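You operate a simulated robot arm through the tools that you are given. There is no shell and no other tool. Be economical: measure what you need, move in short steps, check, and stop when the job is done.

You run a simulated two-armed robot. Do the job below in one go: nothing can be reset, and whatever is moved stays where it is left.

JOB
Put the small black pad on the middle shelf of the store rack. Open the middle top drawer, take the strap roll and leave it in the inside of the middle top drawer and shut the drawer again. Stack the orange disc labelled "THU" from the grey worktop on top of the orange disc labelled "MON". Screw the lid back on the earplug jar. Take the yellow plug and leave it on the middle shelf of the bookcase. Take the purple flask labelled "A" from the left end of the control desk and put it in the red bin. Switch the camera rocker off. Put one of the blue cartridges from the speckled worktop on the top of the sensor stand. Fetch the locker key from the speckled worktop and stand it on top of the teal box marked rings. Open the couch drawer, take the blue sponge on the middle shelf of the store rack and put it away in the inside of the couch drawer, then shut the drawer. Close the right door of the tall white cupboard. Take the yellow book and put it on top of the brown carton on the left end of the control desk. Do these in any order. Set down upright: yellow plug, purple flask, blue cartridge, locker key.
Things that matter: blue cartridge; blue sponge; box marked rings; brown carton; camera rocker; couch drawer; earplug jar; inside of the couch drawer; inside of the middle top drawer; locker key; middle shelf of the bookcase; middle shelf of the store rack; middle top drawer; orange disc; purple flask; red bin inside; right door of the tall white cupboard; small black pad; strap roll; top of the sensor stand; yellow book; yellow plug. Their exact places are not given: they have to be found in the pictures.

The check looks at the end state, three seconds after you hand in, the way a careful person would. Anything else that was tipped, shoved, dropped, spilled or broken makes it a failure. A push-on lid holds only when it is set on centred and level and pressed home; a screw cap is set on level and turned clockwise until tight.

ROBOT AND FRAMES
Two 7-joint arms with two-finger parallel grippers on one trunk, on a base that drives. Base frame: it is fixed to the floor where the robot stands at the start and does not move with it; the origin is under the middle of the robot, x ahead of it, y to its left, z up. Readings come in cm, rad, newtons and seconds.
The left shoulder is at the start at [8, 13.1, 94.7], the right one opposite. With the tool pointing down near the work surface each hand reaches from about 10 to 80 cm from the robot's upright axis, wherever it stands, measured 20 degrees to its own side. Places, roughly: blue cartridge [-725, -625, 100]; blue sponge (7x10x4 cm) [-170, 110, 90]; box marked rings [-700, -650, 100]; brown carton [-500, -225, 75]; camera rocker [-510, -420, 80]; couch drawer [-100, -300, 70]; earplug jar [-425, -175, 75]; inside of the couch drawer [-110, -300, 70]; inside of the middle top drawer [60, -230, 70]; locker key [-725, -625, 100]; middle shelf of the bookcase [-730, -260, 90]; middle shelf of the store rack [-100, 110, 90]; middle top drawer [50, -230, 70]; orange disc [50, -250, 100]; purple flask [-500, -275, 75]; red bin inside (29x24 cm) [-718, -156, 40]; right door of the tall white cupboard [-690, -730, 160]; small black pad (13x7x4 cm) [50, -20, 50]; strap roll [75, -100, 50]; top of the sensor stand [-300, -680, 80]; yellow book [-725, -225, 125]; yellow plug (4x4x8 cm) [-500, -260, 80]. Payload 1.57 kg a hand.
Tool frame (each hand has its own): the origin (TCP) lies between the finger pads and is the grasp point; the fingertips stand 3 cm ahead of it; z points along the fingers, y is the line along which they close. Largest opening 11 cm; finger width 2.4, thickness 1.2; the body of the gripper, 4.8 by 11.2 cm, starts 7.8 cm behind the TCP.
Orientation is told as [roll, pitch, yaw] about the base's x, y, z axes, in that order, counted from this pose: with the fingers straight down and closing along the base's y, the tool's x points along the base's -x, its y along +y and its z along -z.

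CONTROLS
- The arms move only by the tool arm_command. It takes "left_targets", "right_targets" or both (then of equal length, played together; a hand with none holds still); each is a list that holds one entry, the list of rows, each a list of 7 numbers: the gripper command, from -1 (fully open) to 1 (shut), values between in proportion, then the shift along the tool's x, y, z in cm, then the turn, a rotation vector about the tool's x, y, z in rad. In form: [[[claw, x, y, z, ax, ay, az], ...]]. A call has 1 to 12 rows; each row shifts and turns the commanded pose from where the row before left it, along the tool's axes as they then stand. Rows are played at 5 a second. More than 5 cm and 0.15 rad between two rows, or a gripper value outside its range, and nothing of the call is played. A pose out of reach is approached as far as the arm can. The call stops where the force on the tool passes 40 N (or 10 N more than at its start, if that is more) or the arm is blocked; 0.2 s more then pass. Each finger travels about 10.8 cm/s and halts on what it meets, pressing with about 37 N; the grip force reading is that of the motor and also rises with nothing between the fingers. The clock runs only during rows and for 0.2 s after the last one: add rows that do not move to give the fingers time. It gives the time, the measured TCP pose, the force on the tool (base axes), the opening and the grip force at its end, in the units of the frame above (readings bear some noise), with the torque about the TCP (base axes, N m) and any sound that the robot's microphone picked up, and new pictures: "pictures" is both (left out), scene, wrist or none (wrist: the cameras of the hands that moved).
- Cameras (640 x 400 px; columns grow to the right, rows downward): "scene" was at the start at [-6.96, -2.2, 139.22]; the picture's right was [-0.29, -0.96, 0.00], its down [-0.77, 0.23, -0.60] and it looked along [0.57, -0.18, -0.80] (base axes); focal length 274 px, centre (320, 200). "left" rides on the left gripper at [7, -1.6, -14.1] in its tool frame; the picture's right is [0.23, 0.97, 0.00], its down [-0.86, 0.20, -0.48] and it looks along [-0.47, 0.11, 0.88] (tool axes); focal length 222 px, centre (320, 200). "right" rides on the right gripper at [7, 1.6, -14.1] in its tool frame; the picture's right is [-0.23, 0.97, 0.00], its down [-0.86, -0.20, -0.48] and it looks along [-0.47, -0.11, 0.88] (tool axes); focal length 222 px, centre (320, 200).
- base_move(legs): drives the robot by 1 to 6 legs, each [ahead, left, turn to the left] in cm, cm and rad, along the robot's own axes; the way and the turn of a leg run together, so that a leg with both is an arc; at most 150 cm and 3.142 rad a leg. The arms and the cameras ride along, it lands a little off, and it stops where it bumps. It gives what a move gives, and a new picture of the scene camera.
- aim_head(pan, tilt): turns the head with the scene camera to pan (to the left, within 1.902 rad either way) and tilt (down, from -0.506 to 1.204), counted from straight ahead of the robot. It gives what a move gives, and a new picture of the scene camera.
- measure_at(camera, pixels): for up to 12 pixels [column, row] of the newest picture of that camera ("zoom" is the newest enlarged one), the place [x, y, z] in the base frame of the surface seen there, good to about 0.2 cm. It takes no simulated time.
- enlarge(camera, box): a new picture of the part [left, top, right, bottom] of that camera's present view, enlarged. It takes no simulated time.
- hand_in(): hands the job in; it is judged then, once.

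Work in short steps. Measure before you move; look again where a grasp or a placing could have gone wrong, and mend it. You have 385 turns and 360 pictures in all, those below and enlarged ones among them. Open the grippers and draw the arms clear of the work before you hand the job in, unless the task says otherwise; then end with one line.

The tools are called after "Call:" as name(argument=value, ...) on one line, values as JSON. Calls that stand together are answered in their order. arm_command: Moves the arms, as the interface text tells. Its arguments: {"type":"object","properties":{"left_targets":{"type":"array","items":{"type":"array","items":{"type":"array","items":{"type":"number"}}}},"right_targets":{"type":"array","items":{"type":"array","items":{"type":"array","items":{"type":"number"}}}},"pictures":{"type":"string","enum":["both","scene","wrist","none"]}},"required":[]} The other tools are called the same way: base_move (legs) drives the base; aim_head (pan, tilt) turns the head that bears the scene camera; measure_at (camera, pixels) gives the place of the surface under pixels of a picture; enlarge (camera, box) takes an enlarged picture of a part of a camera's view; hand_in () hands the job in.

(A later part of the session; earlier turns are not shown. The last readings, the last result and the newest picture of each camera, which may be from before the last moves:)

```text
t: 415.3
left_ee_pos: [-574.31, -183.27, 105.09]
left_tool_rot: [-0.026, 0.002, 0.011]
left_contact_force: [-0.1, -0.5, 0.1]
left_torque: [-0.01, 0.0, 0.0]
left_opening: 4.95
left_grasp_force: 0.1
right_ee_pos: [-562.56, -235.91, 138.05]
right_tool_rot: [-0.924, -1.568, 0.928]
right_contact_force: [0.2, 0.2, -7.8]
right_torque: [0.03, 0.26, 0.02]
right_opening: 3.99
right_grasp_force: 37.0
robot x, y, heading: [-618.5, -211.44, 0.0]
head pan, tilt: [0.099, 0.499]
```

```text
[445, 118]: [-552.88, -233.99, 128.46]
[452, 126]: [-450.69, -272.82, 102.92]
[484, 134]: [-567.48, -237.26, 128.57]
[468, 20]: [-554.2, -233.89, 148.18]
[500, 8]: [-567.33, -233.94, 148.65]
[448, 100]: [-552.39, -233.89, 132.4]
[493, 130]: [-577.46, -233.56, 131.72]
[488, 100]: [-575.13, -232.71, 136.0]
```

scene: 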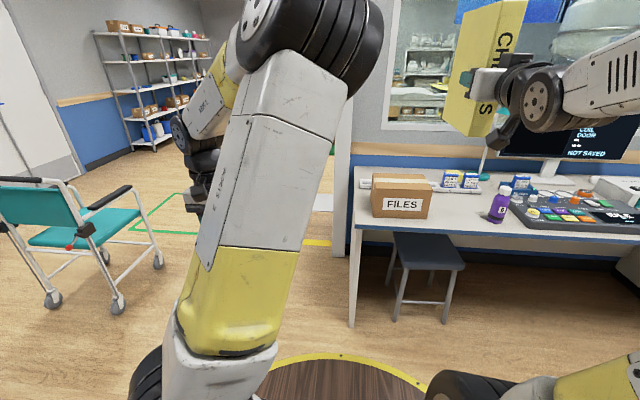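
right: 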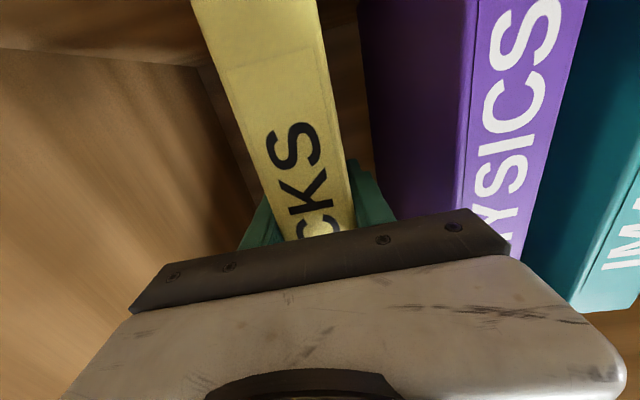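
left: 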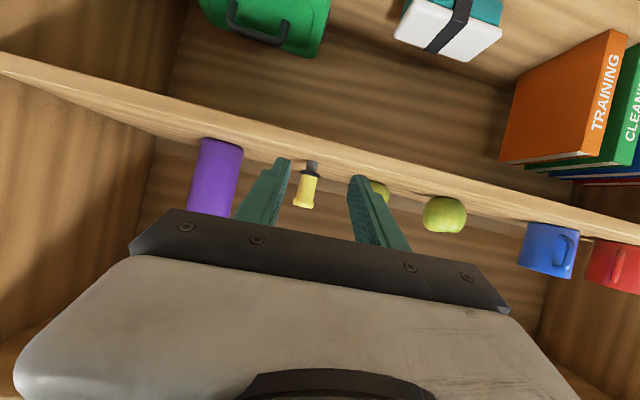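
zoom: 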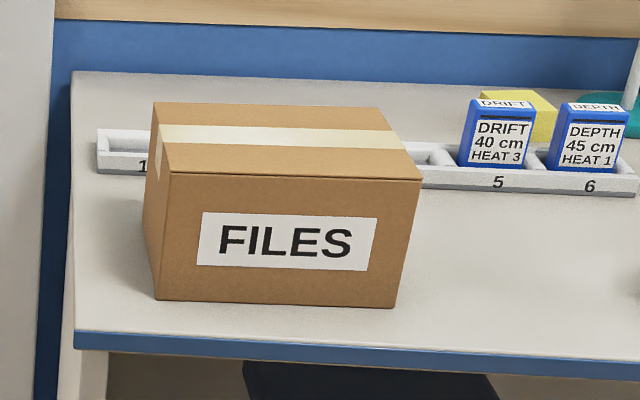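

Book spans 16 cm deep, centred at y −235.9; carton top is x −515…−499, z 90.9. I drive ahead 36, then lower the hand 34 cm.

Call:
base_move(legs=[[34, 0, 0]])

Call:
arm_command(right_targets=[[[1, 4.3, 0, 0, 0, 0, 0], [1, 4.3, 0, 0, 0, 0, 0], [1, 4.3, 0, 0, 0, 0, 0], [1, 4.3, 0, 0, 0, 0, 0], [1, 4.3, 0, 0, 0, 0, 0], [1, 4.3, 0, 0, 0, 0, 0], [1, 4.3, 0, 0, 0, 0, 0], [1, 4.0, 0, 0, 0, 0, 0]]], pictures="both")

```text
t: 417.5
left_ee_pos: [-540.52, -182.72, 105.06]
left_tool_rot: [-0.028, 0.003, 0.019]
left_contact_force: [-0.1, 0.2, 0.3]
left_torque: [0.0, -0.02, 0.0]
left_opening: 4.97
left_grasp_force: 0.0
right_ee_pos: [-528.58, -235.29, 138.06]
right_tool_rot: [-0.723, -1.568, 0.735]
right_contact_force: [-0.6, -0.1, -7.3]
right_torque: [-0.01, 0.28, 0.0]
right_opening: 3.99
right_grasp_force: 37.4
robot x, y, heading: [-584.44, -211.41, 0.007]
head pan, tilt: [0.099, 0.499]
```

scene: 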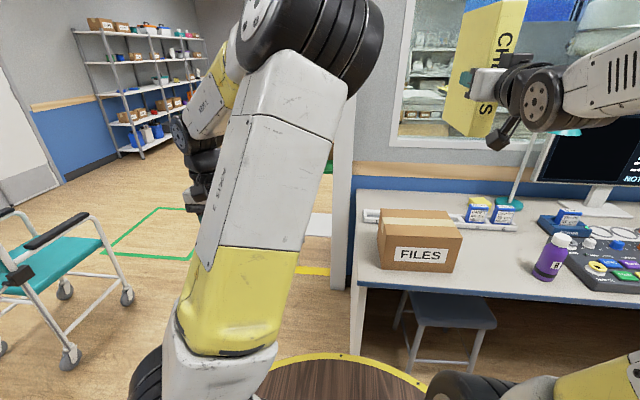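

```text
t: 419.3
left_ee_pos: [-540.61, -182.7, 105.0]
left_tool_rot: [-0.028, 0.003, 0.019]
left_contact_force: [-0.7, -0.3, -0.1]
left_torque: [-0.02, -0.05, -0.02]
left_opening: 4.95
left_grasp_force: 0.1
right_ee_pos: [-524.98, -236.77, 105.26]
right_tool_rot: [-0.957, -1.571, 0.968]
right_contact_force: [0.2, 0.2, -6.1]
right_torque: [-0.01, 0.27, 0.0]
right_opening: 3.98
right_grasp_force: 37.0
right hand out of reach, approached as far as the arm can: row 4, 5, 6
robot x, y, heading: [-584.23, -211.42, 0.01]
head pan, tilt: [0.099, 0.499]
```

scene: 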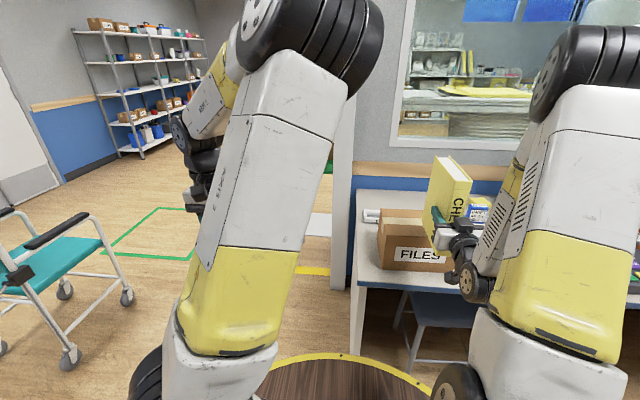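
right: 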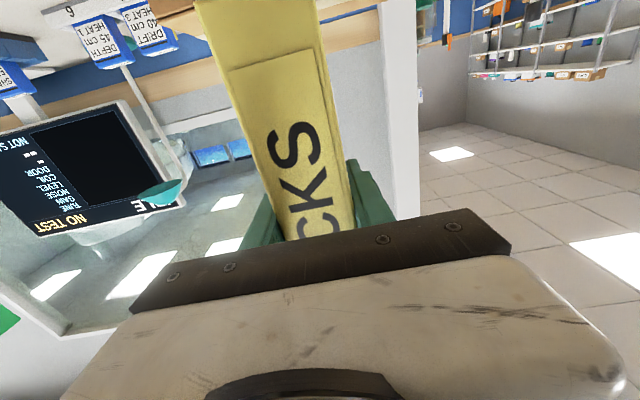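

Next: forward 15 over the carton and down to just above it.

Call:
arm_command(right_targets=[[[1, 0, 0.2, 3.75, 0, 0, 0], [1, 0, 0.2, 3.75, 0, 0, 0], [1, 0, 0.2, 3.75, 0, 0, 0], [1, 0, 0.2, 3.75, 0, 0, 0], [1, 2, 0, 0, 0, 0, 0], [1, 0.8, 0, 0, 0, 0, 0]]], pictures="none")

Call:
enlarge(camera="scene", box=[350, 120, 510, 280])

```text
t: 420.7
left_ee_pos: [-540.54, -182.83, 105.08]
left_tool_rot: [-0.028, 0.003, 0.017]
left_contact_force: [0.9, -0.1, 0.0]
left_torque: [0.0, -0.03, -0.01]
left_opening: 4.96
left_grasp_force: 0.1
right_ee_pos: [-509.84, -235.82, 102.43]
right_tool_rot: [-0.587, -1.57, 0.6]
right_contact_force: [0.3, 0.4, -8.0]
right_torque: [-0.01, 0.31, -0.02]
right_opening: 4.01
right_grasp_force: 37.2
robot x, y, heading: [-584.1, -211.56, 0.01]
head pan, tilt: [0.099, 0.499]
```

```text
2.50 times, centred on (430, 200) of scene
```

zoom: 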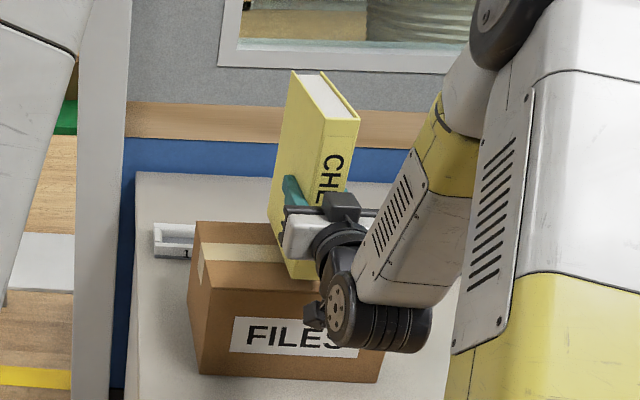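

The book hangs square over the carton. I lower to contact, open in small steps, and withdraw straight back.

Call:
arm_command(right_targets=[[[1, 0.5, 0, 0, 0, 0, 0], [1, 0.3, 0, 0, 0, 0, 0], [1, 0.2, 0, 0, 0, 0, 0], [1, 0.15, 0, 0, 0, 0, 0], [1, 0, 0, 0, 0, 0, 0]]], pictures="none")

```text
t: 421.9
left_ee_pos: [-540.55, -182.84, 105.02]
left_tool_rot: [-0.028, 0.003, 0.015]
left_contact_force: [0.3, 1.5, 0.3]
left_torque: [0.02, 0.0, 0.0]
left_opening: 4.98
left_grasp_force: 0.0
right_ee_pos: [-509.97, -235.94, 101.29]
right_tool_rot: [-0.467, -1.57, 0.478]
right_contact_force: [0.5, -0.2, -7.4]
right_torque: [0.01, 0.28, -0.02]
right_opening: 4.0
right_grasp_force: 37.2
robot x, y, heading: [-584.22, -211.18, 0.007]
head pan, tilt: [0.099, 0.499]
```

Still hanging freely (−7.4 N). I lower in 0.2 steps until the load goes.

Call:
arm_command(right_targets=[[[1, 0.2, 0, 0, 0, 0, 0], [1, 0.2, 0, 0, 0, 0, 0], [1, 0, 0, 0, 0, 0, 0]]], pictures="none")

```text
t: 422.7
left_ee_pos: [-540.58, -182.76, 105.02]
left_tool_rot: [-0.027, 0.003, 0.018]
left_contact_force: [-0.1, -0.9, -0.4]
left_torque: [0.0, 0.0, 0.01]
left_opening: 4.97
left_grasp_force: 0.1
right_ee_pos: [-509.9, -235.83, 100.87]
right_tool_rot: [-0.85, -1.57, 0.862]
right_contact_force: [-0.3, -0.6, -6.6]
right_torque: [0.04, 0.2, 0.0]
right_opening: 3.98
right_grasp_force: 36.9
robot x, y, heading: [-584.11, -211.23, 0.013]
head pan, tilt: [0.099, 0.499]
```

Call:
arm_command(right_targets=[[[1, 0.15, 0, 0, 0, 0, 0], [1, 0.15, 0, 0, 0, 0, 0], [1, 0, 0, 0, 0, 0, 0]]], pictures="none")

Call:
enlarge(camera="scene", box=[370, 140, 470, 240])

```text
t: 423.5
left_ee_pos: [-540.61, -182.7, 105.11]
left_tool_rot: [-0.028, 0.001, 0.018]
left_contact_force: [-0.3, 0.2, 0.2]
left_torque: [-0.03, 0.0, -0.02]
left_opening: 4.94
left_grasp_force: 0.2
right_ee_pos: [-509.93, -235.89, 100.84]
right_tool_rot: [-2.893, -1.566, 2.903]
right_contact_force: [-0.2, 0.5, 16.8]
right_torque: [0.35, 0.85, 0.06]
right_opening: 3.94
right_grasp_force: 37.1
robot x, y, heading: [-584.5, -211.7, 0.014]
head pan, tilt: [0.099, 0.499]
```

```text
4.00 times, centred on (420, 190) of scene
```

zoom: 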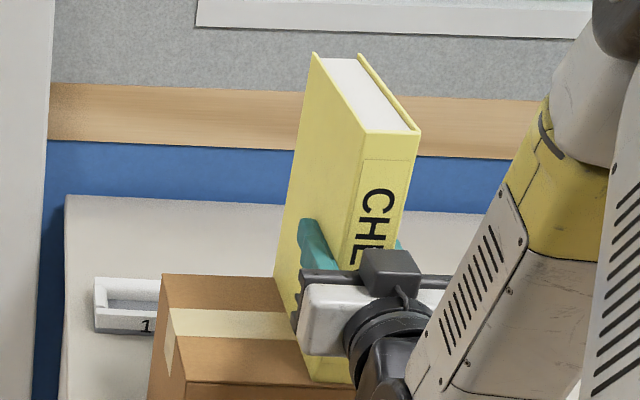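

It has landed (+17 N). I ease off 0.1, open gently, wait, and withdraw.

Call:
arm_command(right_targets=[[[0.6, -0.12, 0, 0, 0, 0, 0], [0.25, 0, 0, 0, 0, 0, 0], [0.15, 0, 0, 0, 0, 0, 0], [0.05, 0, 0, 0, 0, 0, 0], [-0.1, 0, 0, 0, 0, 0, 0], [-0.1, 0, 0, 0, 0, 0, 0], [-0.1, 0, 0, -1, 0, 0, 0], [-0.1, 0, 0, -2, 0, 0, 0], [-0.1, 0, 0, -4, 0, 0, 0], [-0.1, 0, 0, -4, 0, 0, 0]]], pictures="both")

```text
t: 425.7
left_ee_pos: [-540.5, -182.69, 104.96]
left_tool_rot: [-0.028, 0.002, 0.018]
left_contact_force: [0.4, 0.0, 0.2]
left_torque: [-0.05, 0.01, 0.02]
left_opening: 4.95
left_grasp_force: 0.0
right_ee_pos: [-521.09, -235.84, 100.71]
right_tool_rot: [-0.755, -1.569, 0.766]
right_contact_force: [0.1, 0.7, 0.0]
right_torque: [-0.03, -0.03, -0.02]
right_opening: 6.04
right_grasp_force: 0.0
robot x, y, heading: [-584.4, -211.22, 0.009]
head pan, tilt: [0.099, 0.499]
```

scene: 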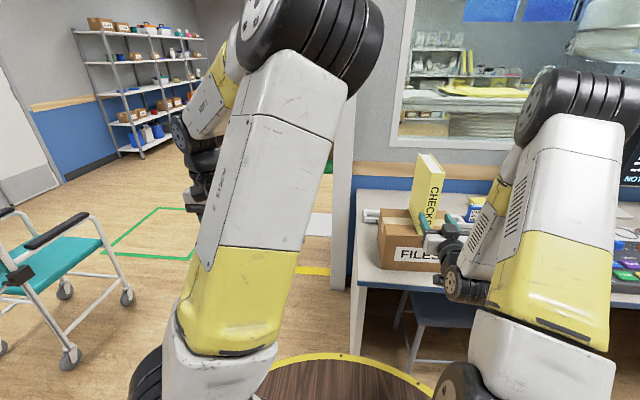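
right: 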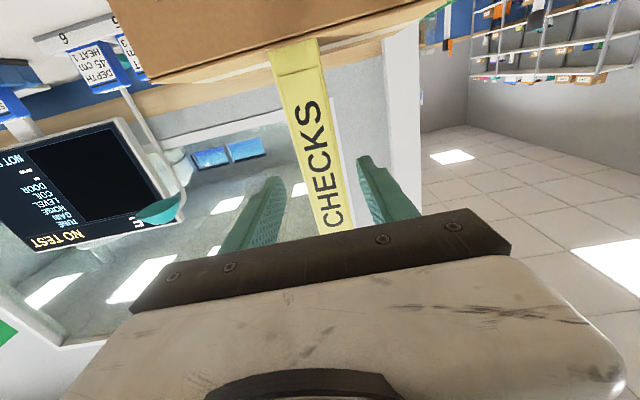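

The book stands on the carton. I back off and strafe right along the desk to the camera rocker near y −420.

Call:
base_move(legs=[[-18, 0, 0], [0, -150, 0], [0, -40, 0]])

Call:
aim_head(pan=0.0, tilt=0.5)

```text
t: 436.3
left_ee_pos: [-558.65, -373.32, 104.97]
left_tool_rot: [-0.028, 0.002, 0.002]
left_contact_force: [-0.1, 0.4, -0.2]
left_torque: [0.0, -0.02, -0.01]
left_opening: 4.96
left_grasp_force: 0.0
right_ee_pos: [-539.96, -426.82, 100.73]
right_tool_rot: [-0.757, -1.569, 0.752]
right_contact_force: [-0.2, 0.3, -0.4]
right_torque: [-0.02, 0.02, -0.03]
right_opening: 6.03
right_grasp_force: 0.1
robot x, y, heading: [-602.85, -401.09, -0.007]
head pan, tilt: [0.099, 0.499]
```

scene: 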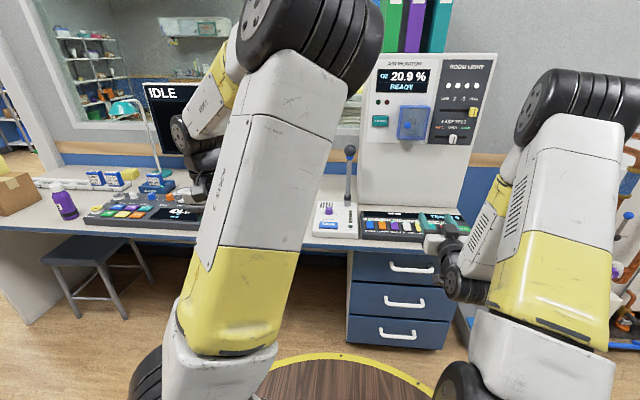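

```text
t: 437.0
left_ee_pos: [-558.49, -373.29, 105.08]
left_tool_rot: [-0.028, 0.0, 0.001]
left_contact_force: [-0.2, -0.1, 0.5]
left_torque: [-0.03, -0.01, -0.02]
left_opening: 4.97
left_grasp_force: 0.1
right_ee_pos: [-540.05, -426.9, 100.72]
right_tool_rot: [-0.712, -1.57, 0.704]
right_contact_force: [0.9, -0.1, -0.2]
right_torque: [-0.02, -0.03, 0.04]
right_opening: 6.05
right_grasp_force: 0.0
robot x, y, heading: [-602.91, -401.54, -0.009]
head pan, tilt: [0.0, 0.499]
```

scene: 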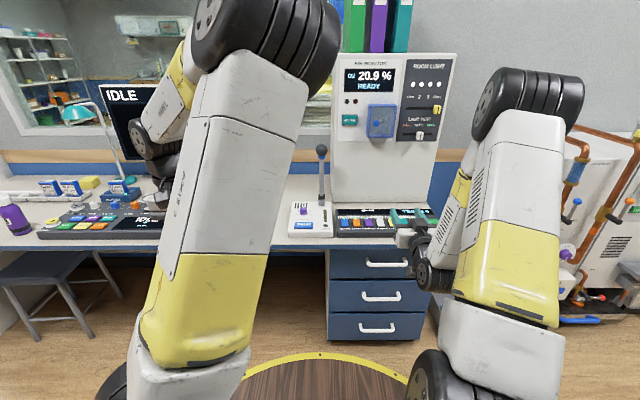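

A rocker panel lies at (385,220). I enlarge.

Call:
enlarge(camera="scene", box=[280, 180, 460, 260])

```text
3.56 times, centred on (370, 220) of scene
```

zoom: 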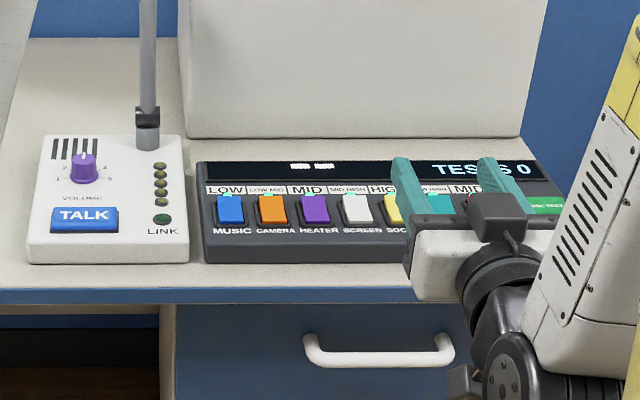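

Call:
enlarge(camera="scene", box=[335, 205, 400, 246])

Call:
measure_at(camera="zoom", pixels=[[273, 195], [273, 222], [273, 208], [258, 208], [289, 208], [230, 208], [316, 208], [280, 240]])

```text
9.76 times, centred on (368, 226) of scene
```

zoom: 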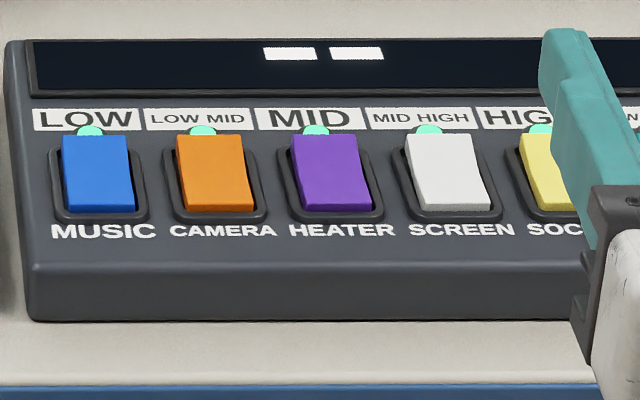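

```text
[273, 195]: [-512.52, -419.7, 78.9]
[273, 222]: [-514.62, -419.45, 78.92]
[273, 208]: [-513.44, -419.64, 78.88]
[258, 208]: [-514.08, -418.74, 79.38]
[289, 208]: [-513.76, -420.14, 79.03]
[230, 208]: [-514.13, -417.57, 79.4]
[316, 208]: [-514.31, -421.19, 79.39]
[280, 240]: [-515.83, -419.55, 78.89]
```

Call:
measure_at(camera="zoom", pixels=[[208, 140], [210, 150], [212, 165], [214, 180], [216, 195], [217, 207], [185, 175], [240, 175], [217, 218], [95, 145], [100, 205], [205, 128]])

```text
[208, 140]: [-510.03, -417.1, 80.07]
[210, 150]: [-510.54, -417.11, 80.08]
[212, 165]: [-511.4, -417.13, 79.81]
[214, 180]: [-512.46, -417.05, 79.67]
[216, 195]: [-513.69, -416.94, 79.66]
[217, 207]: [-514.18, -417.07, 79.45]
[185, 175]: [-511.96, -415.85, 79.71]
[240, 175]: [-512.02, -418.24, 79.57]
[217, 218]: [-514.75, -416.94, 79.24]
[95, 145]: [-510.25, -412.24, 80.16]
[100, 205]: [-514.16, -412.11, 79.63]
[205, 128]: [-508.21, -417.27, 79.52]
```

The orange CAMERA rocker: far end raised (−510.3, z 80.1), pivot ≈−512.2, near end low; all LEDs are lit. I turn the right hand to point down and shut its fingers to press the raised far end.

Call:
arm_command(right_targets=[[[1, 0, 0, 0, 0, 0.1428, 0], [1, 0, 0, 0, 0, 0.1428, 0], [1, 0, 0, 0, 0, 0.1428, 0], [1, 0, 0, 0, 0, 0.1428, 0], [1, 0, 0, 0, 0, 0.1428, 0], [1, 0, 0, 0, 0, 0.1428, 0], [1, 0, 0, 0, 0, 0.1428, 0], [1, 0, 0, 0, 0, 0.1428, 0], [1, 0, 0, 0, 0, 0.1428, 0], [1, 0, 0, 0, 0, 0.1428, 0], [1, 0, 0, 0, 0, 0.1428, 0]]], pictures="none")

Call:
base_move(legs=[[14, 10, 0.008]])

```text
t: 439.4
left_ee_pos: [-558.65, -373.21, 105.02]
left_tool_rot: [-0.03, 0.001, 0.001]
left_contact_force: [0.6, 0.2, 0.4]
left_torque: [-0.01, -0.03, -0.01]
left_opening: 4.93
left_grasp_force: 0.1
right_ee_pos: [-539.95, -426.79, 100.79]
right_tool_rot: [-0.001, 0.002, -0.007]
right_contact_force: [-0.1, -0.1, -0.3]
right_torque: [0.01, -0.03, 0.03]
right_opening: 0.03
right_grasp_force: 21.5
robot x, y, heading: [-602.68, -401.39, -0.009]
head pan, tilt: [0.0, 0.499]
```

```text
t: 440.8
left_ee_pos: [-544.69, -363.08, 105.03]
left_tool_rot: [-0.028, 0.001, 0.006]
left_contact_force: [-0.2, -0.4, 0.0]
left_torque: [0.0, 0.0, 0.0]
left_opening: 4.96
left_grasp_force: 0.2
right_ee_pos: [-525.72, -416.35, 100.81]
right_tool_rot: [-0.002, -0.002, 0.001]
right_contact_force: [-0.7, -0.5, -0.8]
right_torque: [0.01, -0.01, 0.04]
right_opening: 0.0
right_grasp_force: 21.8
robot x, y, heading: [-588.84, -391.19, -0.0]
head pan, tilt: [0.0, 0.499]
```

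scene: 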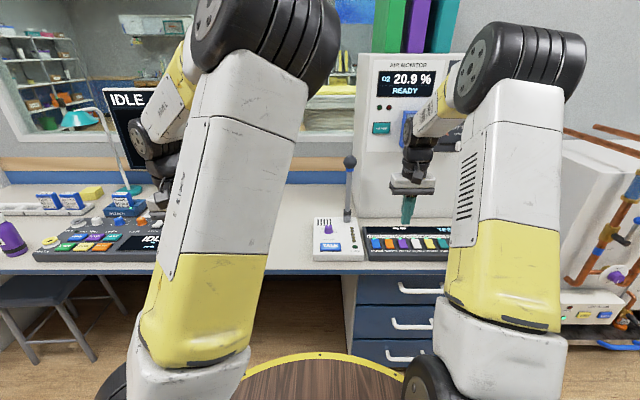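

Call:
measure_at(camera="scene", pixels=[[380, 160], [380, 205], [398, 130], [377, 240], [390, 245], [345, 230], [349, 165]])

Call:
enlarge(camera="scene", box=[360, 215, 460, 275])

```text
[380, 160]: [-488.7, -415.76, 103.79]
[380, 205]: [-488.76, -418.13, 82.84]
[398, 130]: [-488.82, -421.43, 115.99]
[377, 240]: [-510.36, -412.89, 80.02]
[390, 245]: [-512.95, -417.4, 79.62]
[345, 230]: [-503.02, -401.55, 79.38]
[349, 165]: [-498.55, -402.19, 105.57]
```

```text
6.40 times, centred on (410, 245) of scene
```

zoom: 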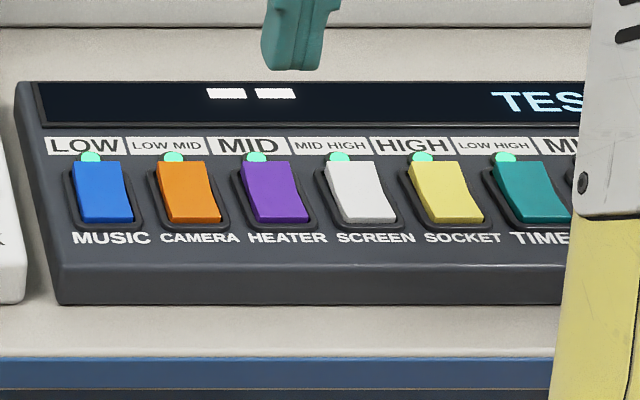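

Call:
measure_at(camera="zoom", pixels=[[181, 166], [183, 175], [186, 190], [190, 205], [193, 219], [160, 180], [212, 195], [172, 157], [186, 240]])

```text
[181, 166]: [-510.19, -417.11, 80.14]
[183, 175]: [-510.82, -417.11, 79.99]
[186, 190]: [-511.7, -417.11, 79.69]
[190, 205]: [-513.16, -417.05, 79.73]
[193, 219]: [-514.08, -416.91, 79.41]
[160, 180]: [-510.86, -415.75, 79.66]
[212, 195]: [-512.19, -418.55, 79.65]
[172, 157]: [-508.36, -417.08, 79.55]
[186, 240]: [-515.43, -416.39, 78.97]
```

I move above the far end of the orange rocker and descend to 1 cm above it.

Call:
arm_command(right_targets=[[[1, -3.8, -0.4, 0, 0, 0, 0], [1, -3.8, -0.35, 0, 0, 0, 0], [1, -3.8, 0, 0, 0, 0, 0], [1, -3.8, 0, 0, 0, 0, 0], [1, 0, 0, 4.5, 0, 0, 0], [1, 0, 0, 4.5, 0, 0, 0], [1, 0, 0, 4.5, 0, 0, 0], [1, 0, 0, 2.8, 0, 0, 0]]], pictures="wrist")

```text
t: 442.6
left_ee_pos: [-544.9, -363.07, 105.06]
left_tool_rot: [-0.028, 0.002, 0.007]
left_contact_force: [0.3, -0.6, 0.9]
left_torque: [0.0, -0.02, -0.03]
left_opening: 4.96
left_grasp_force: 0.0
right_ee_pos: [-510.37, -417.14, 84.49]
right_tool_rot: [-0.002, 0.0, 0.003]
right_contact_force: [-1.0, 1.1, 0.8]
right_torque: [-0.01, 0.01, -0.01]
right_opening: 0.0
right_grasp_force: 21.1
robot x, y, heading: [-588.69, -391.25, 0.002]
head pan, tilt: [0.0, 0.499]
```

right: 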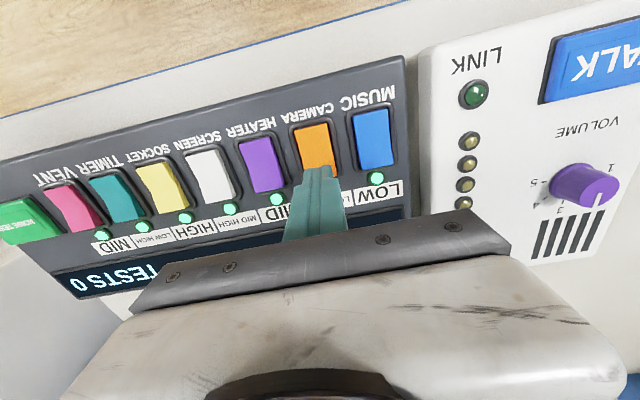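

Tip is over the rocker's LED end. I press down slowly.

Call:
arm_command(right_targets=[[[1, 0, 0, 0.6, 0, 0, 0], [1, 0, 0, 0.4, 0, 0, 0], [1, 0, 0, 0.3, 0, 0, 0], [1, 0, 0, 0.3, 0, 0, 0], [1, 0, 0, 0.2, 0, 0, 0], [1, 0, 0, 0.2, 0, 0, 0]]], pictures="none")

```text
t: 444.2
left_ee_pos: [-544.87, -363.28, 104.95]
left_tool_rot: [-0.029, 0.003, 0.007]
left_contact_force: [-1.0, 0.3, -0.4]
left_torque: [0.02, -0.02, -0.01]
left_opening: 4.94
left_grasp_force: 0.0
right_ee_pos: [-510.29, -417.22, 83.03]
right_tool_rot: [-0.002, -0.006, 0.001]
right_contact_force: [1.2, 0.0, 5.5]
right_torque: [-0.03, 0.06, -0.03]
right_opening: 0.02
right_grasp_force: 21.2
robot x, y, heading: [-589.02, -391.03, 0.003]
head pan, tilt: [0.0, 0.499]
heard: click
stopped in row 6 (right hand): the force on the tool passed its limit at 42 N (the readings are from after the stop); the commanded pose is now the measured one
```

Heard a click. I lift away and look at the LED.

Call:
arm_command(right_targets=[[[1, 0, 0, -3, 0, 0, 0], [1, 0, 0, -4, 0, 0, 0], [1, 2, 0, -4, 0, 0, 0], [1, 4, 0, -2, 0, 0, 0], [1, 4, 0, -2, 0, 0, 0]]], pictures="none")

Call:
enlarge(camera="scene", box=[360, 215, 460, 275])

```text
t: 445.4
left_ee_pos: [-544.73, -363.11, 105.04]
left_tool_rot: [-0.028, 0.004, 0.007]
left_contact_force: [-0.3, -1.0, 0.1]
left_torque: [-0.01, 0.02, 0.02]
left_opening: 4.96
left_grasp_force: 0.0
right_ee_pos: [-520.43, -417.02, 97.75]
right_tool_rot: [-0.001, -0.005, 0.002]
right_contact_force: [-0.4, -0.7, -0.5]
right_torque: [0.0, 0.03, 0.01]
right_opening: 0.01
right_grasp_force: 21.6
robot x, y, heading: [-588.6, -391.36, -0.003]
head pan, tilt: [0.0, 0.499]
```

```text
6.40 times, centred on (410, 245) of scene
```

zoom: 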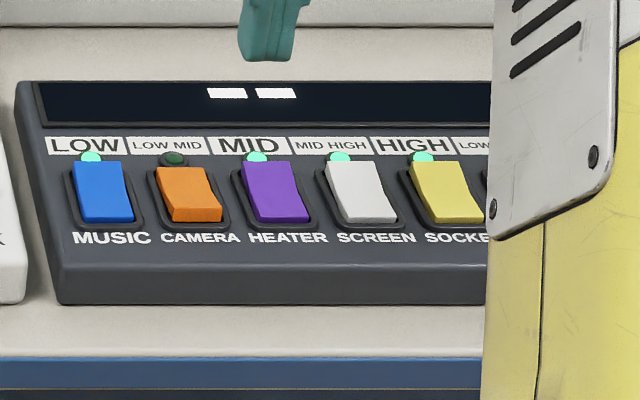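

The CAMERA LED is off. I back off, turn round, and drive along toward the speckled worktop at y≈−625.

Call:
arm_command(right_targets=[[[0, 4, 0, -2, 0, 0, 0], [-0.5, 4, 0, -2, 0, 0, 0], [-0.5, 4, 0, -2, 0, 0, 0], [-0.5, 4, 0, -2, 0, 0, 0]]], pictures="none")

Call:
base_move(legs=[[-30, 0, 0], [0, 0, 3.14], [0, 150, 0]])

Call:
aim_head(pan=0.5, tilt=0.35)

```text
t: 446.4
left_ee_pos: [-544.76, -363.04, 105.05]
left_tool_rot: [-0.027, 0.004, 0.007]
left_contact_force: [0.2, 0.3, 0.1]
left_torque: [-0.02, 0.04, 0.02]
left_opening: 4.95
left_grasp_force: 0.1
right_ee_pos: [-536.57, -417.09, 105.98]
right_tool_rot: [-0.003, -0.005, 0.002]
right_contact_force: [0.3, -0.4, 0.1]
right_torque: [0.03, 0.03, -0.01]
right_opening: 8.22
right_grasp_force: 0.0
robot x, y, heading: [-588.88, -391.25, -0.002]
head pan, tilt: [0.0, 0.499]
```

```text
t: 462.9
left_ee_pos: [-655.24, -571.93, 105.05]
left_tool_rot: [-0.027, 0.003, -3.089]
left_contact_force: [0.5, 0.6, -0.7]
left_torque: [-0.02, -0.01, 0.0]
left_opening: 4.96
left_grasp_force: 0.1
right_ee_pos: [-666.0, -518.41, 105.97]
right_tool_rot: [0.0, -0.007, -3.094]
right_contact_force: [1.2, -1.3, 0.3]
right_torque: [-0.01, 0.01, -0.01]
right_opening: 8.25
right_grasp_force: 0.1
robot x, y, heading: [-612.75, -541.85, -3.092]
head pan, tilt: [0.0, 0.499]
```

scene: 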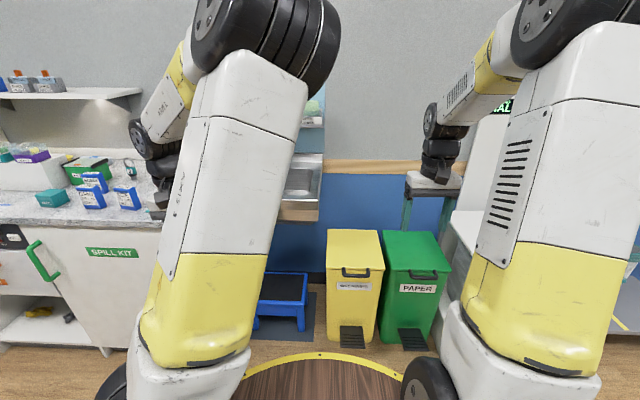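

```text
t: 463.8
left_ee_pos: [-655.38, -571.96, 105.02]
left_tool_rot: [-0.027, 0.001, -3.089]
left_contact_force: [0.1, 0.6, 0.5]
left_torque: [-0.02, -0.01, -0.01]
left_opening: 4.96
left_grasp_force: 0.1
right_ee_pos: [-665.92, -518.37, 105.9]
right_tool_rot: [-0.002, -0.004, -3.095]
right_contact_force: [0.1, 0.6, -0.9]
right_torque: [0.07, 0.02, -0.03]
right_opening: 8.25
right_grasp_force: 0.0
robot x, y, heading: [-612.81, -541.67, -3.096]
head pan, tilt: [0.499, 0.351]
```

scene: 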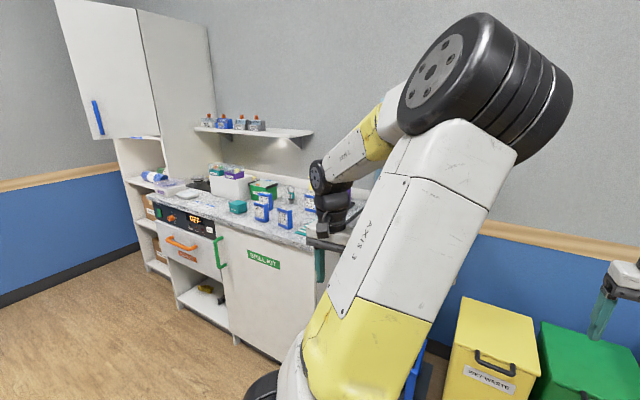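

The tall white cupboard's open door (blue handle) is at the far left; the worktop with blue cartridges is before it. I strafe left 75 to face the worktop.

Call:
base_move(legs=[[0, 0, -0.046], [0, 75, 0]])

Call:
aim_head(pan=0.05, tilt=0.45)

```text
t: 468.3
left_ee_pos: [-656.36, -645.8, 105.02]
left_tool_rot: [-0.027, 0.002, -3.131]
left_contact_force: [0.1, -0.2, -0.7]
left_torque: [0.0, 0.01, -0.02]
left_opening: 4.96
left_grasp_force: 0.1
right_ee_pos: [-664.69, -591.72, 106.01]
right_tool_rot: [-0.002, -0.006, -3.137]
right_contact_force: [0.4, -0.2, 0.2]
right_torque: [-0.01, -0.01, 0.03]
right_opening: 8.27
right_grasp_force: 0.1
robot x, y, heading: [-612.57, -617.41, -3.135]
head pan, tilt: [0.499, 0.351]
```

scene: 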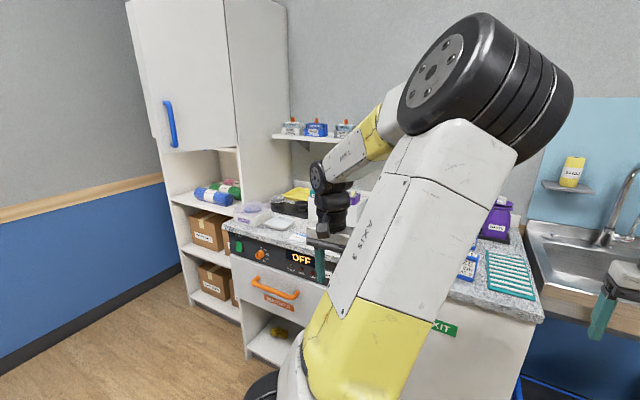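

```text
t: 469.2
left_ee_pos: [-656.39, -645.85, 105.12]
left_tool_rot: [-0.026, 0.003, -3.13]
left_contact_force: [0.4, -0.2, -0.2]
left_torque: [0.0, -0.01, 0.01]
left_opening: 4.96
left_grasp_force: 0.1
right_ee_pos: [-664.8, -591.87, 105.9]
right_tool_rot: [-0.001, -0.005, -3.135]
right_contact_force: [-0.8, 0.0, 0.8]
right_torque: [0.01, -0.01, 0.03]
right_opening: 8.24
right_grasp_force: 0.1
robot x, y, heading: [-612.49, -617.38, -3.139]
head pan, tilt: [0.051, 0.45]
```

scene: 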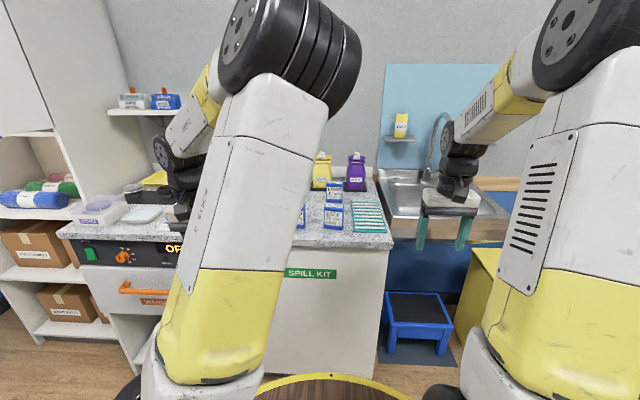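

The left arm hides the worktop; I lower it and move it outward, then look again.

Call:
arm_command(left_targets=[[[-1, 0, 3, 4, 0.006, 0, 0], [-1, 0, 3, 4, 0.006, 0, 0], [-1, 0, 3, 4, 0.006, 0, 0], [-1, 0, 3, 4, 0.005, 0, 0], [-1, 0, 0, 4, 0, 0, 0], [-1, 0, 0, 4, 0, 0, 0]]], pictures="scene")

```text
t: 470.6
left_ee_pos: [-656.35, -656.69, 80.73]
left_tool_rot: [-0.051, 0.003, -3.13]
left_contact_force: [1.6, 0.5, 0.0]
left_torque: [-0.03, 0.0, -0.02]
left_opening: 11.0
left_grasp_force: 0.0
right_ee_pos: [-664.76, -591.7, 105.89]
right_tool_rot: [-0.001, -0.005, -3.138]
right_contact_force: [0.8, 0.2, 0.0]
right_torque: [0.0, 0.01, -0.01]
right_opening: 8.27
right_grasp_force: 0.0
robot x, y, heading: [-612.49, -617.39, -3.141]
head pan, tilt: [0.051, 0.45]
```

scene: 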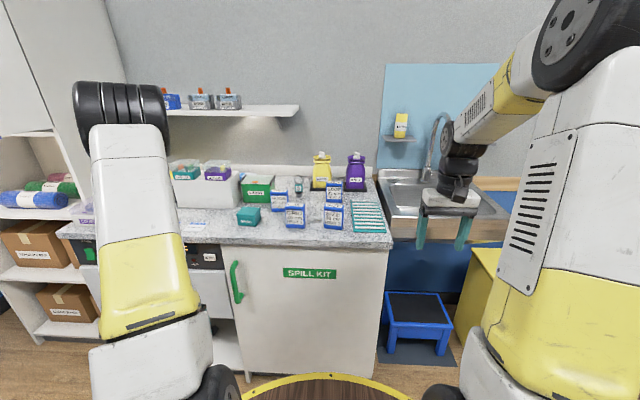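

Now the worktop is visible. I enlarge the cartridge area.

Call:
enlarge(camera="scene", box=[170, 145, 390, 255])

```text
2.91 times, centred on (280, 200) of scene
```

zoom: 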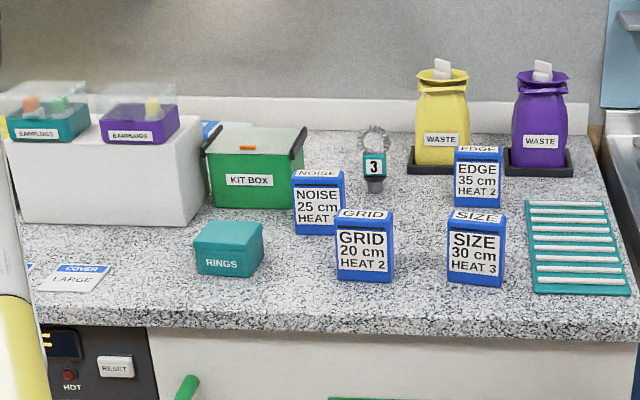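

Call:
measure_at(camera="zoom", pixels=[[374, 168], [374, 140], [374, 188], [362, 168], [387, 168], [228, 262], [228, 235], [195, 250], [262, 245], [243, 226], [210, 222], [475, 215]])

Call:
measure_at(camera="zoom", pixels=[[475, 260], [448, 255], [504, 260], [475, 209], [364, 255], [364, 215], [336, 255], [393, 255], [364, 209], [318, 210], [478, 180], [400, 300]])

```text
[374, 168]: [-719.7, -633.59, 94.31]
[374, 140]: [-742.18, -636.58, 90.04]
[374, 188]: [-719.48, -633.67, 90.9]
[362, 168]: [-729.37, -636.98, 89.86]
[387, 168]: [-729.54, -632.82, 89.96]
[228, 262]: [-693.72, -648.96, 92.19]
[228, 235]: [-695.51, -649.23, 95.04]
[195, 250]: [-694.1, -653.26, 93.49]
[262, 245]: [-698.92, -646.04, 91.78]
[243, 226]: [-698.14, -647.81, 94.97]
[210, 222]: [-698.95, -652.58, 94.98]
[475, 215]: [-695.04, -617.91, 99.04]
```

```text
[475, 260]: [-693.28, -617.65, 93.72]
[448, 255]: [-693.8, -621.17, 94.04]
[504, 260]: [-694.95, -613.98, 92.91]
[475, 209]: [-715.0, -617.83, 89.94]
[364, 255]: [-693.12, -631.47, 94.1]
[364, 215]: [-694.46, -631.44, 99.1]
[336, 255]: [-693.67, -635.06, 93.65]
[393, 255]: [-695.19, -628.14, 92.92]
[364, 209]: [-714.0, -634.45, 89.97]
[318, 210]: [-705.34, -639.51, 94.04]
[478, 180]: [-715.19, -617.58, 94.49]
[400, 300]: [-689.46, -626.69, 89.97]
```

Call:
enlarge(camera="scene", box=[280, 175, 320, 220])

```text
8.89 times, centred on (300, 198) of scene
```

zoom: 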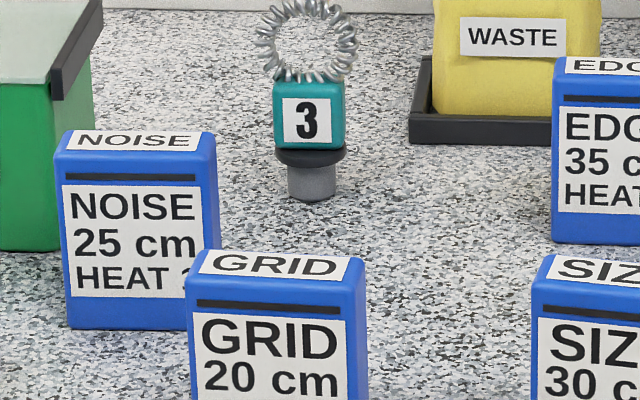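

Call:
measure_at(camera="zoom", pixels=[[308, 120], [277, 115], [341, 115], [308, 90], [312, 155], [312, 195], [290, 190], [335, 190], [277, 155], [345, 155], [262, 40], [352, 40]])

Call:
measure_at(camera="zoom", pixels=[[307, 7], [300, 14], [130, 140], [210, 180], [62, 180], [280, 260], [560, 75], [625, 70], [490, 120], [415, 130], [307, 78], [330, 85]])

```text
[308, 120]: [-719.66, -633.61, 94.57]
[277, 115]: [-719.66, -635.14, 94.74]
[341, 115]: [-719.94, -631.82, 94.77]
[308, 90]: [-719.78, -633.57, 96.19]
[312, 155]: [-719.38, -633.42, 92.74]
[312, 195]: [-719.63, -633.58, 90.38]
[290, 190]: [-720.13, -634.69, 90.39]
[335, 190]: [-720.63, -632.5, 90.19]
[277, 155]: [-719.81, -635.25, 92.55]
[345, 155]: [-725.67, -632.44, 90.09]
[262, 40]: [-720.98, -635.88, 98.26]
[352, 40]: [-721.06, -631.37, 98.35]
```

```text
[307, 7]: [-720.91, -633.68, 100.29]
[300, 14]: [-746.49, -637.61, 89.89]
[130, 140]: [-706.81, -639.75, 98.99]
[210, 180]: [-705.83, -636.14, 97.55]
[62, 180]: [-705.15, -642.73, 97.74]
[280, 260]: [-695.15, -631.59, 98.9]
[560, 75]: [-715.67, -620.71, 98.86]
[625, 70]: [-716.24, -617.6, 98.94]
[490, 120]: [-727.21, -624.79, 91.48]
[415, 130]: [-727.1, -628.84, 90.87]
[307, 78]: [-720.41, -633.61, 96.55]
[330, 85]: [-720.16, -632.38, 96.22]
```

The key: peg base z 90–92.3, tag to 96.6, thin coil (in the y–z plane) up to 100.4, centre ≈(−720.8,−633.6). I'll grip the tag front-to-back. Rotate the right hand 90°, raise it, and tuck the left hand in.

Call:
arm_command(right_targets=[[[-0.4, 0, 0, -2, 0, 0, 0.1428], [-0.4, 0, 0, -2, 0, 0, 0.1428], [-0.4, 0, 0, -2, 0, 0, 0.1428], [-0.4, 0, 0, -2, 0, 0, 0.1428], [-0.4, 0, 0, 0, 0, 0, 0.1428], [-0.4, 0, 0, 0, 0, 0, 0.1428], [-0.4, 0, 0, 0, 0, 0, 0.1428], [-0.4, 0, 0, 0, 0, 0, 0.1428], [-0.4, 0, 0, 0, 0, 0, 0.1428], [-0.4, 0, 0, 0, 0, 0, 0.1428], [-0.4, 0, 0, 0, 0, 0, 0.1428]]], left_targets=[[[-0.5, 3.8, 0, 0, 0, 0, 0], [-0.5, 3.8, 0, 0, 0, 0, 0], [-0.5, 3.8, 0, 0, 0, 0, 0], [-0.5, 3.8, 0, 0, 0, 0, 0], [-0.5, 3.8, 0, 0, 0, 0, 0], [-0.5, 0, 0, 0, 0, 0, 0], [-0.5, 0, 0, 0, 0, 0, 0], [-0.5, 0, 0, 0, 0, 0, 0], [-0.5, 0, 0, 0, 0, 0, 0], [-0.5, 0, 0, 0, 0, 0, 0], [-0.5, 0, 0, 0, 0, 0, 0]]], pictures="none")

Call:
base_move(legs=[[0, 34, 0], [34, 0, 0]])

```text
t: 473.0
left_ee_pos: [-637.23, -656.69, 80.6]
left_tool_rot: [-0.05, 0.001, -3.131]
left_contact_force: [-0.9, 0.3, 0.0]
left_torque: [0.0, -0.01, 0.0]
left_opening: 8.25
left_grasp_force: 0.0
right_ee_pos: [-664.88, -591.67, 114.03]
right_tool_rot: [0.007, -0.003, 1.573]
right_contact_force: [-0.4, 0.0, 0.0]
right_torque: [0.04, 0.04, 0.0]
right_opening: 7.67
right_grasp_force: 0.1
robot x, y, heading: [-612.86, -617.21, -3.136]
head pan, tilt: [0.051, 0.45]
```

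```text
t: 477.1
left_ee_pos: [-671.81, -691.3, 80.63]
left_tool_rot: [-0.051, 0.002, -3.128]
left_contact_force: [0.0, -0.1, -0.1]
left_torque: [-0.01, 0.01, 0.01]
left_opening: 8.28
left_grasp_force: 0.0
right_ee_pos: [-699.42, -626.42, 113.91]
right_tool_rot: [0.005, -0.003, 1.578]
right_contact_force: [-0.8, 0.3, 0.0]
right_torque: [-0.02, 0.01, 0.0]
right_opening: 7.73
right_grasp_force: 0.1
robot x, y, heading: [-647.08, -651.93, -3.136]
head pan, tilt: [0.051, 0.45]
```

scene: 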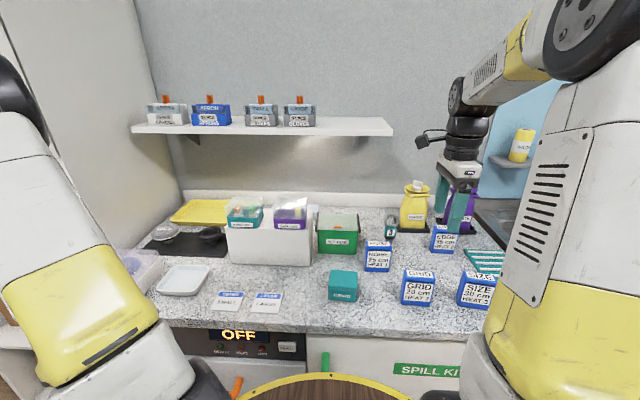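

Call:
measure_at(camera="scene", pixels=[[390, 128], [300, 134], [392, 220], [343, 277], [330, 284], [357, 282], [343, 272], [415, 190], [340, 215], [330, 272], [355, 272], [343, 295]])

```text
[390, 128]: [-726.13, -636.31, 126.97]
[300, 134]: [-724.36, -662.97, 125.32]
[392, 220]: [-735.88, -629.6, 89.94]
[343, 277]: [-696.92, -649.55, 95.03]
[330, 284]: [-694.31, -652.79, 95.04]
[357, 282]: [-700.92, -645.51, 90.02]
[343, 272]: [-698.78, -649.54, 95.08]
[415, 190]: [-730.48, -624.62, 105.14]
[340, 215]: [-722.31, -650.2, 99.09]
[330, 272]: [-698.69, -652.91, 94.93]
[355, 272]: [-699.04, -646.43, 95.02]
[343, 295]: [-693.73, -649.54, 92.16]
```

The wall shelf (front x −724.4, z 125) hangs close above the key, so a vertical hand would foul it. I'll use the hand leaned back 0.6 rad, gripping the tag's sides. Rotate back and pitch.

Call:
arm_command(right_targets=[[[0, 0, 0, 0, 0, 0, -0.1428], [0, 0, 0, 0, 0, 0, -0.1428], [0, 0, 0, 0, 0, 0, -0.1428], [0, 0, 0, 0, 0, 0, -0.1428], [0, 0, 0, 0, 0, 0, -0.1428], [0, 0, 0, 0, 0, 0, -0.1428], [0, 0, 0, 0, 0, 0, -0.1428], [0, 0, 0, 0, 0, 0, -0.1428], [0, 0, 0, 0, 0, 0, -0.1428], [0, 0, 0, 0, 0, 0, -0.1428], [0, 0, 0, 0, 0, 0, -0.1428]]], pictures="none")

Call:
arm_command(right_targets=[[[0, -2, 2.4, 0, 0, -0.15, 0], [0, -2, 2.4, 0, 0, -0.15, 0], [0, -2, 2.4, 0, 0, -0.15, 0], [0, -2, 0, 0, 0, -0.15, 0]]], pictures="both")

```text
t: 479.5
left_ee_pos: [-671.82, -691.33, 80.53]
left_tool_rot: [-0.051, 0.001, -3.128]
left_contact_force: [0.5, -0.3, 0.6]
left_torque: [0.01, -0.02, -0.02]
left_opening: 8.27
left_grasp_force: 0.1
right_ee_pos: [-699.49, -626.43, 113.74]
right_tool_rot: [-0.001, -0.006, -3.132]
right_contact_force: [0.6, -0.7, 0.6]
right_torque: [0.02, -0.01, 0.02]
right_opening: 5.48
right_grasp_force: 0.1
robot x, y, heading: [-647.06, -651.89, -3.137]
head pan, tilt: [0.051, 0.45]
```

```text
t: 480.5
left_ee_pos: [-671.76, -691.28, 80.68]
left_tool_rot: [-0.051, 0.003, -3.128]
left_contact_force: [0.8, 0.2, 0.6]
left_torque: [0.02, -0.02, -0.01]
left_opening: 8.27
left_grasp_force: 0.1
right_ee_pos: [-707.06, -633.82, 115.75]
right_tool_rot: [-0.002, -0.607, -3.133]
right_contact_force: [-0.4, 0.2, 0.6]
right_torque: [0.01, 0.0, -0.01]
right_opening: 5.52
right_grasp_force: 0.0
robot x, y, heading: [-647.22, -651.69, -3.134]
head pan, tilt: [0.051, 0.45]
```

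scene: 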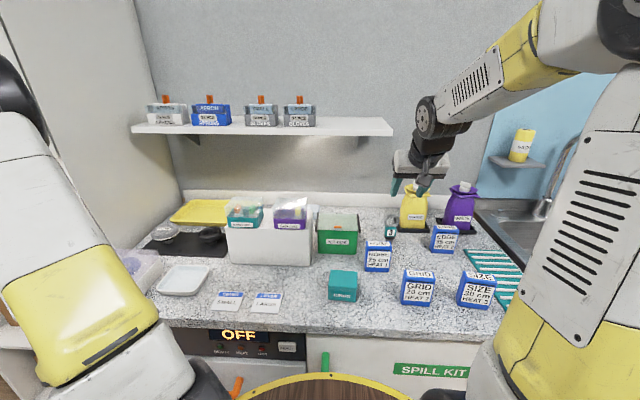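
right: 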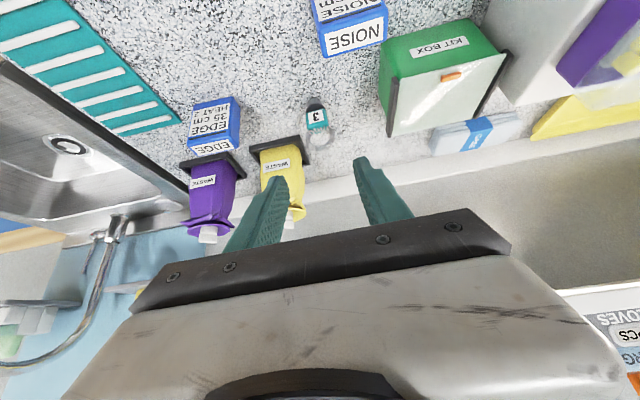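

Call:
measure_at(camera="right", pixels=[[317, 118], [308, 120], [327, 117], [316, 107], [318, 128], [318, 148], [312, 140], [326, 140], [315, 100]])

Call:
enlarge(camera="right", box=[240, 60, 400, 160])

```text
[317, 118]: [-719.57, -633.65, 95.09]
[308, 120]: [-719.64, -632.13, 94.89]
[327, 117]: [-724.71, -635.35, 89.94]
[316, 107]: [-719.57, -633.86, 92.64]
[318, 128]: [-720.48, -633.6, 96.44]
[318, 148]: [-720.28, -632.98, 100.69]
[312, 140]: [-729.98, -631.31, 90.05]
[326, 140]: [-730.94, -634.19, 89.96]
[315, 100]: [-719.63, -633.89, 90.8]
```

```text
4.00 times, centred on (320, 110) of right
```

zoom: 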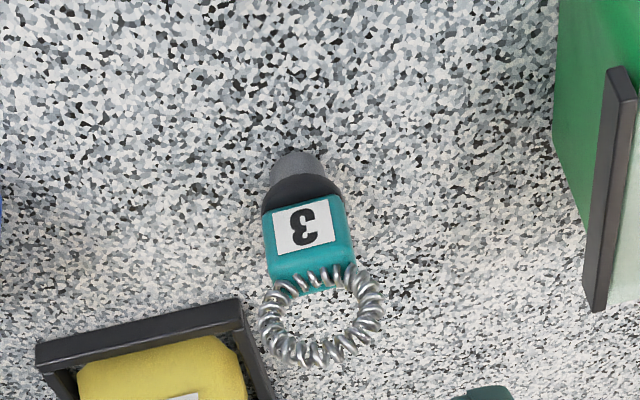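

The tag is centred at y −633.55 and the hand's axis points right at it. I slide in along the axis 25 cm and close.

Call:
arm_command(right_targets=[[[0, 0.1, -0.27, 4.5, 0, 0, 0], [0, 0.1, 0, 4.5, 0, 0, 0], [0, 0.1, 0, 4.5, 0, 0, 0], [0, 0.1, 0, 4.5, 0, 0, 0], [0, 0.1, 0, 4, 0, 0, 0], [0, 0, 0, 3, 0, 0, 0]]], pictures="wrist")

```text
t: 481.9
left_ee_pos: [-671.77, -691.31, 80.52]
left_tool_rot: [-0.052, 0.002, -3.128]
left_contact_force: [0.4, -0.2, 0.5]
left_torque: [-0.03, 0.04, 0.0]
left_opening: 8.24
left_grasp_force: 0.0
right_ee_pos: [-720.71, -633.49, 94.87]
right_tool_rot: [-0.002, -0.606, -3.134]
right_contact_force: [-0.2, 0.0, 0.5]
right_torque: [0.0, -0.02, 0.02]
right_opening: 5.5
right_grasp_force: 0.3
robot x, y, heading: [-647.47, -651.81, -3.138]
head pan, tilt: [0.051, 0.45]
```

right: 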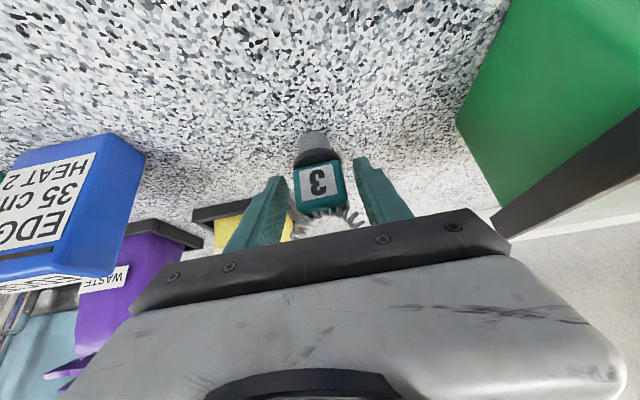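

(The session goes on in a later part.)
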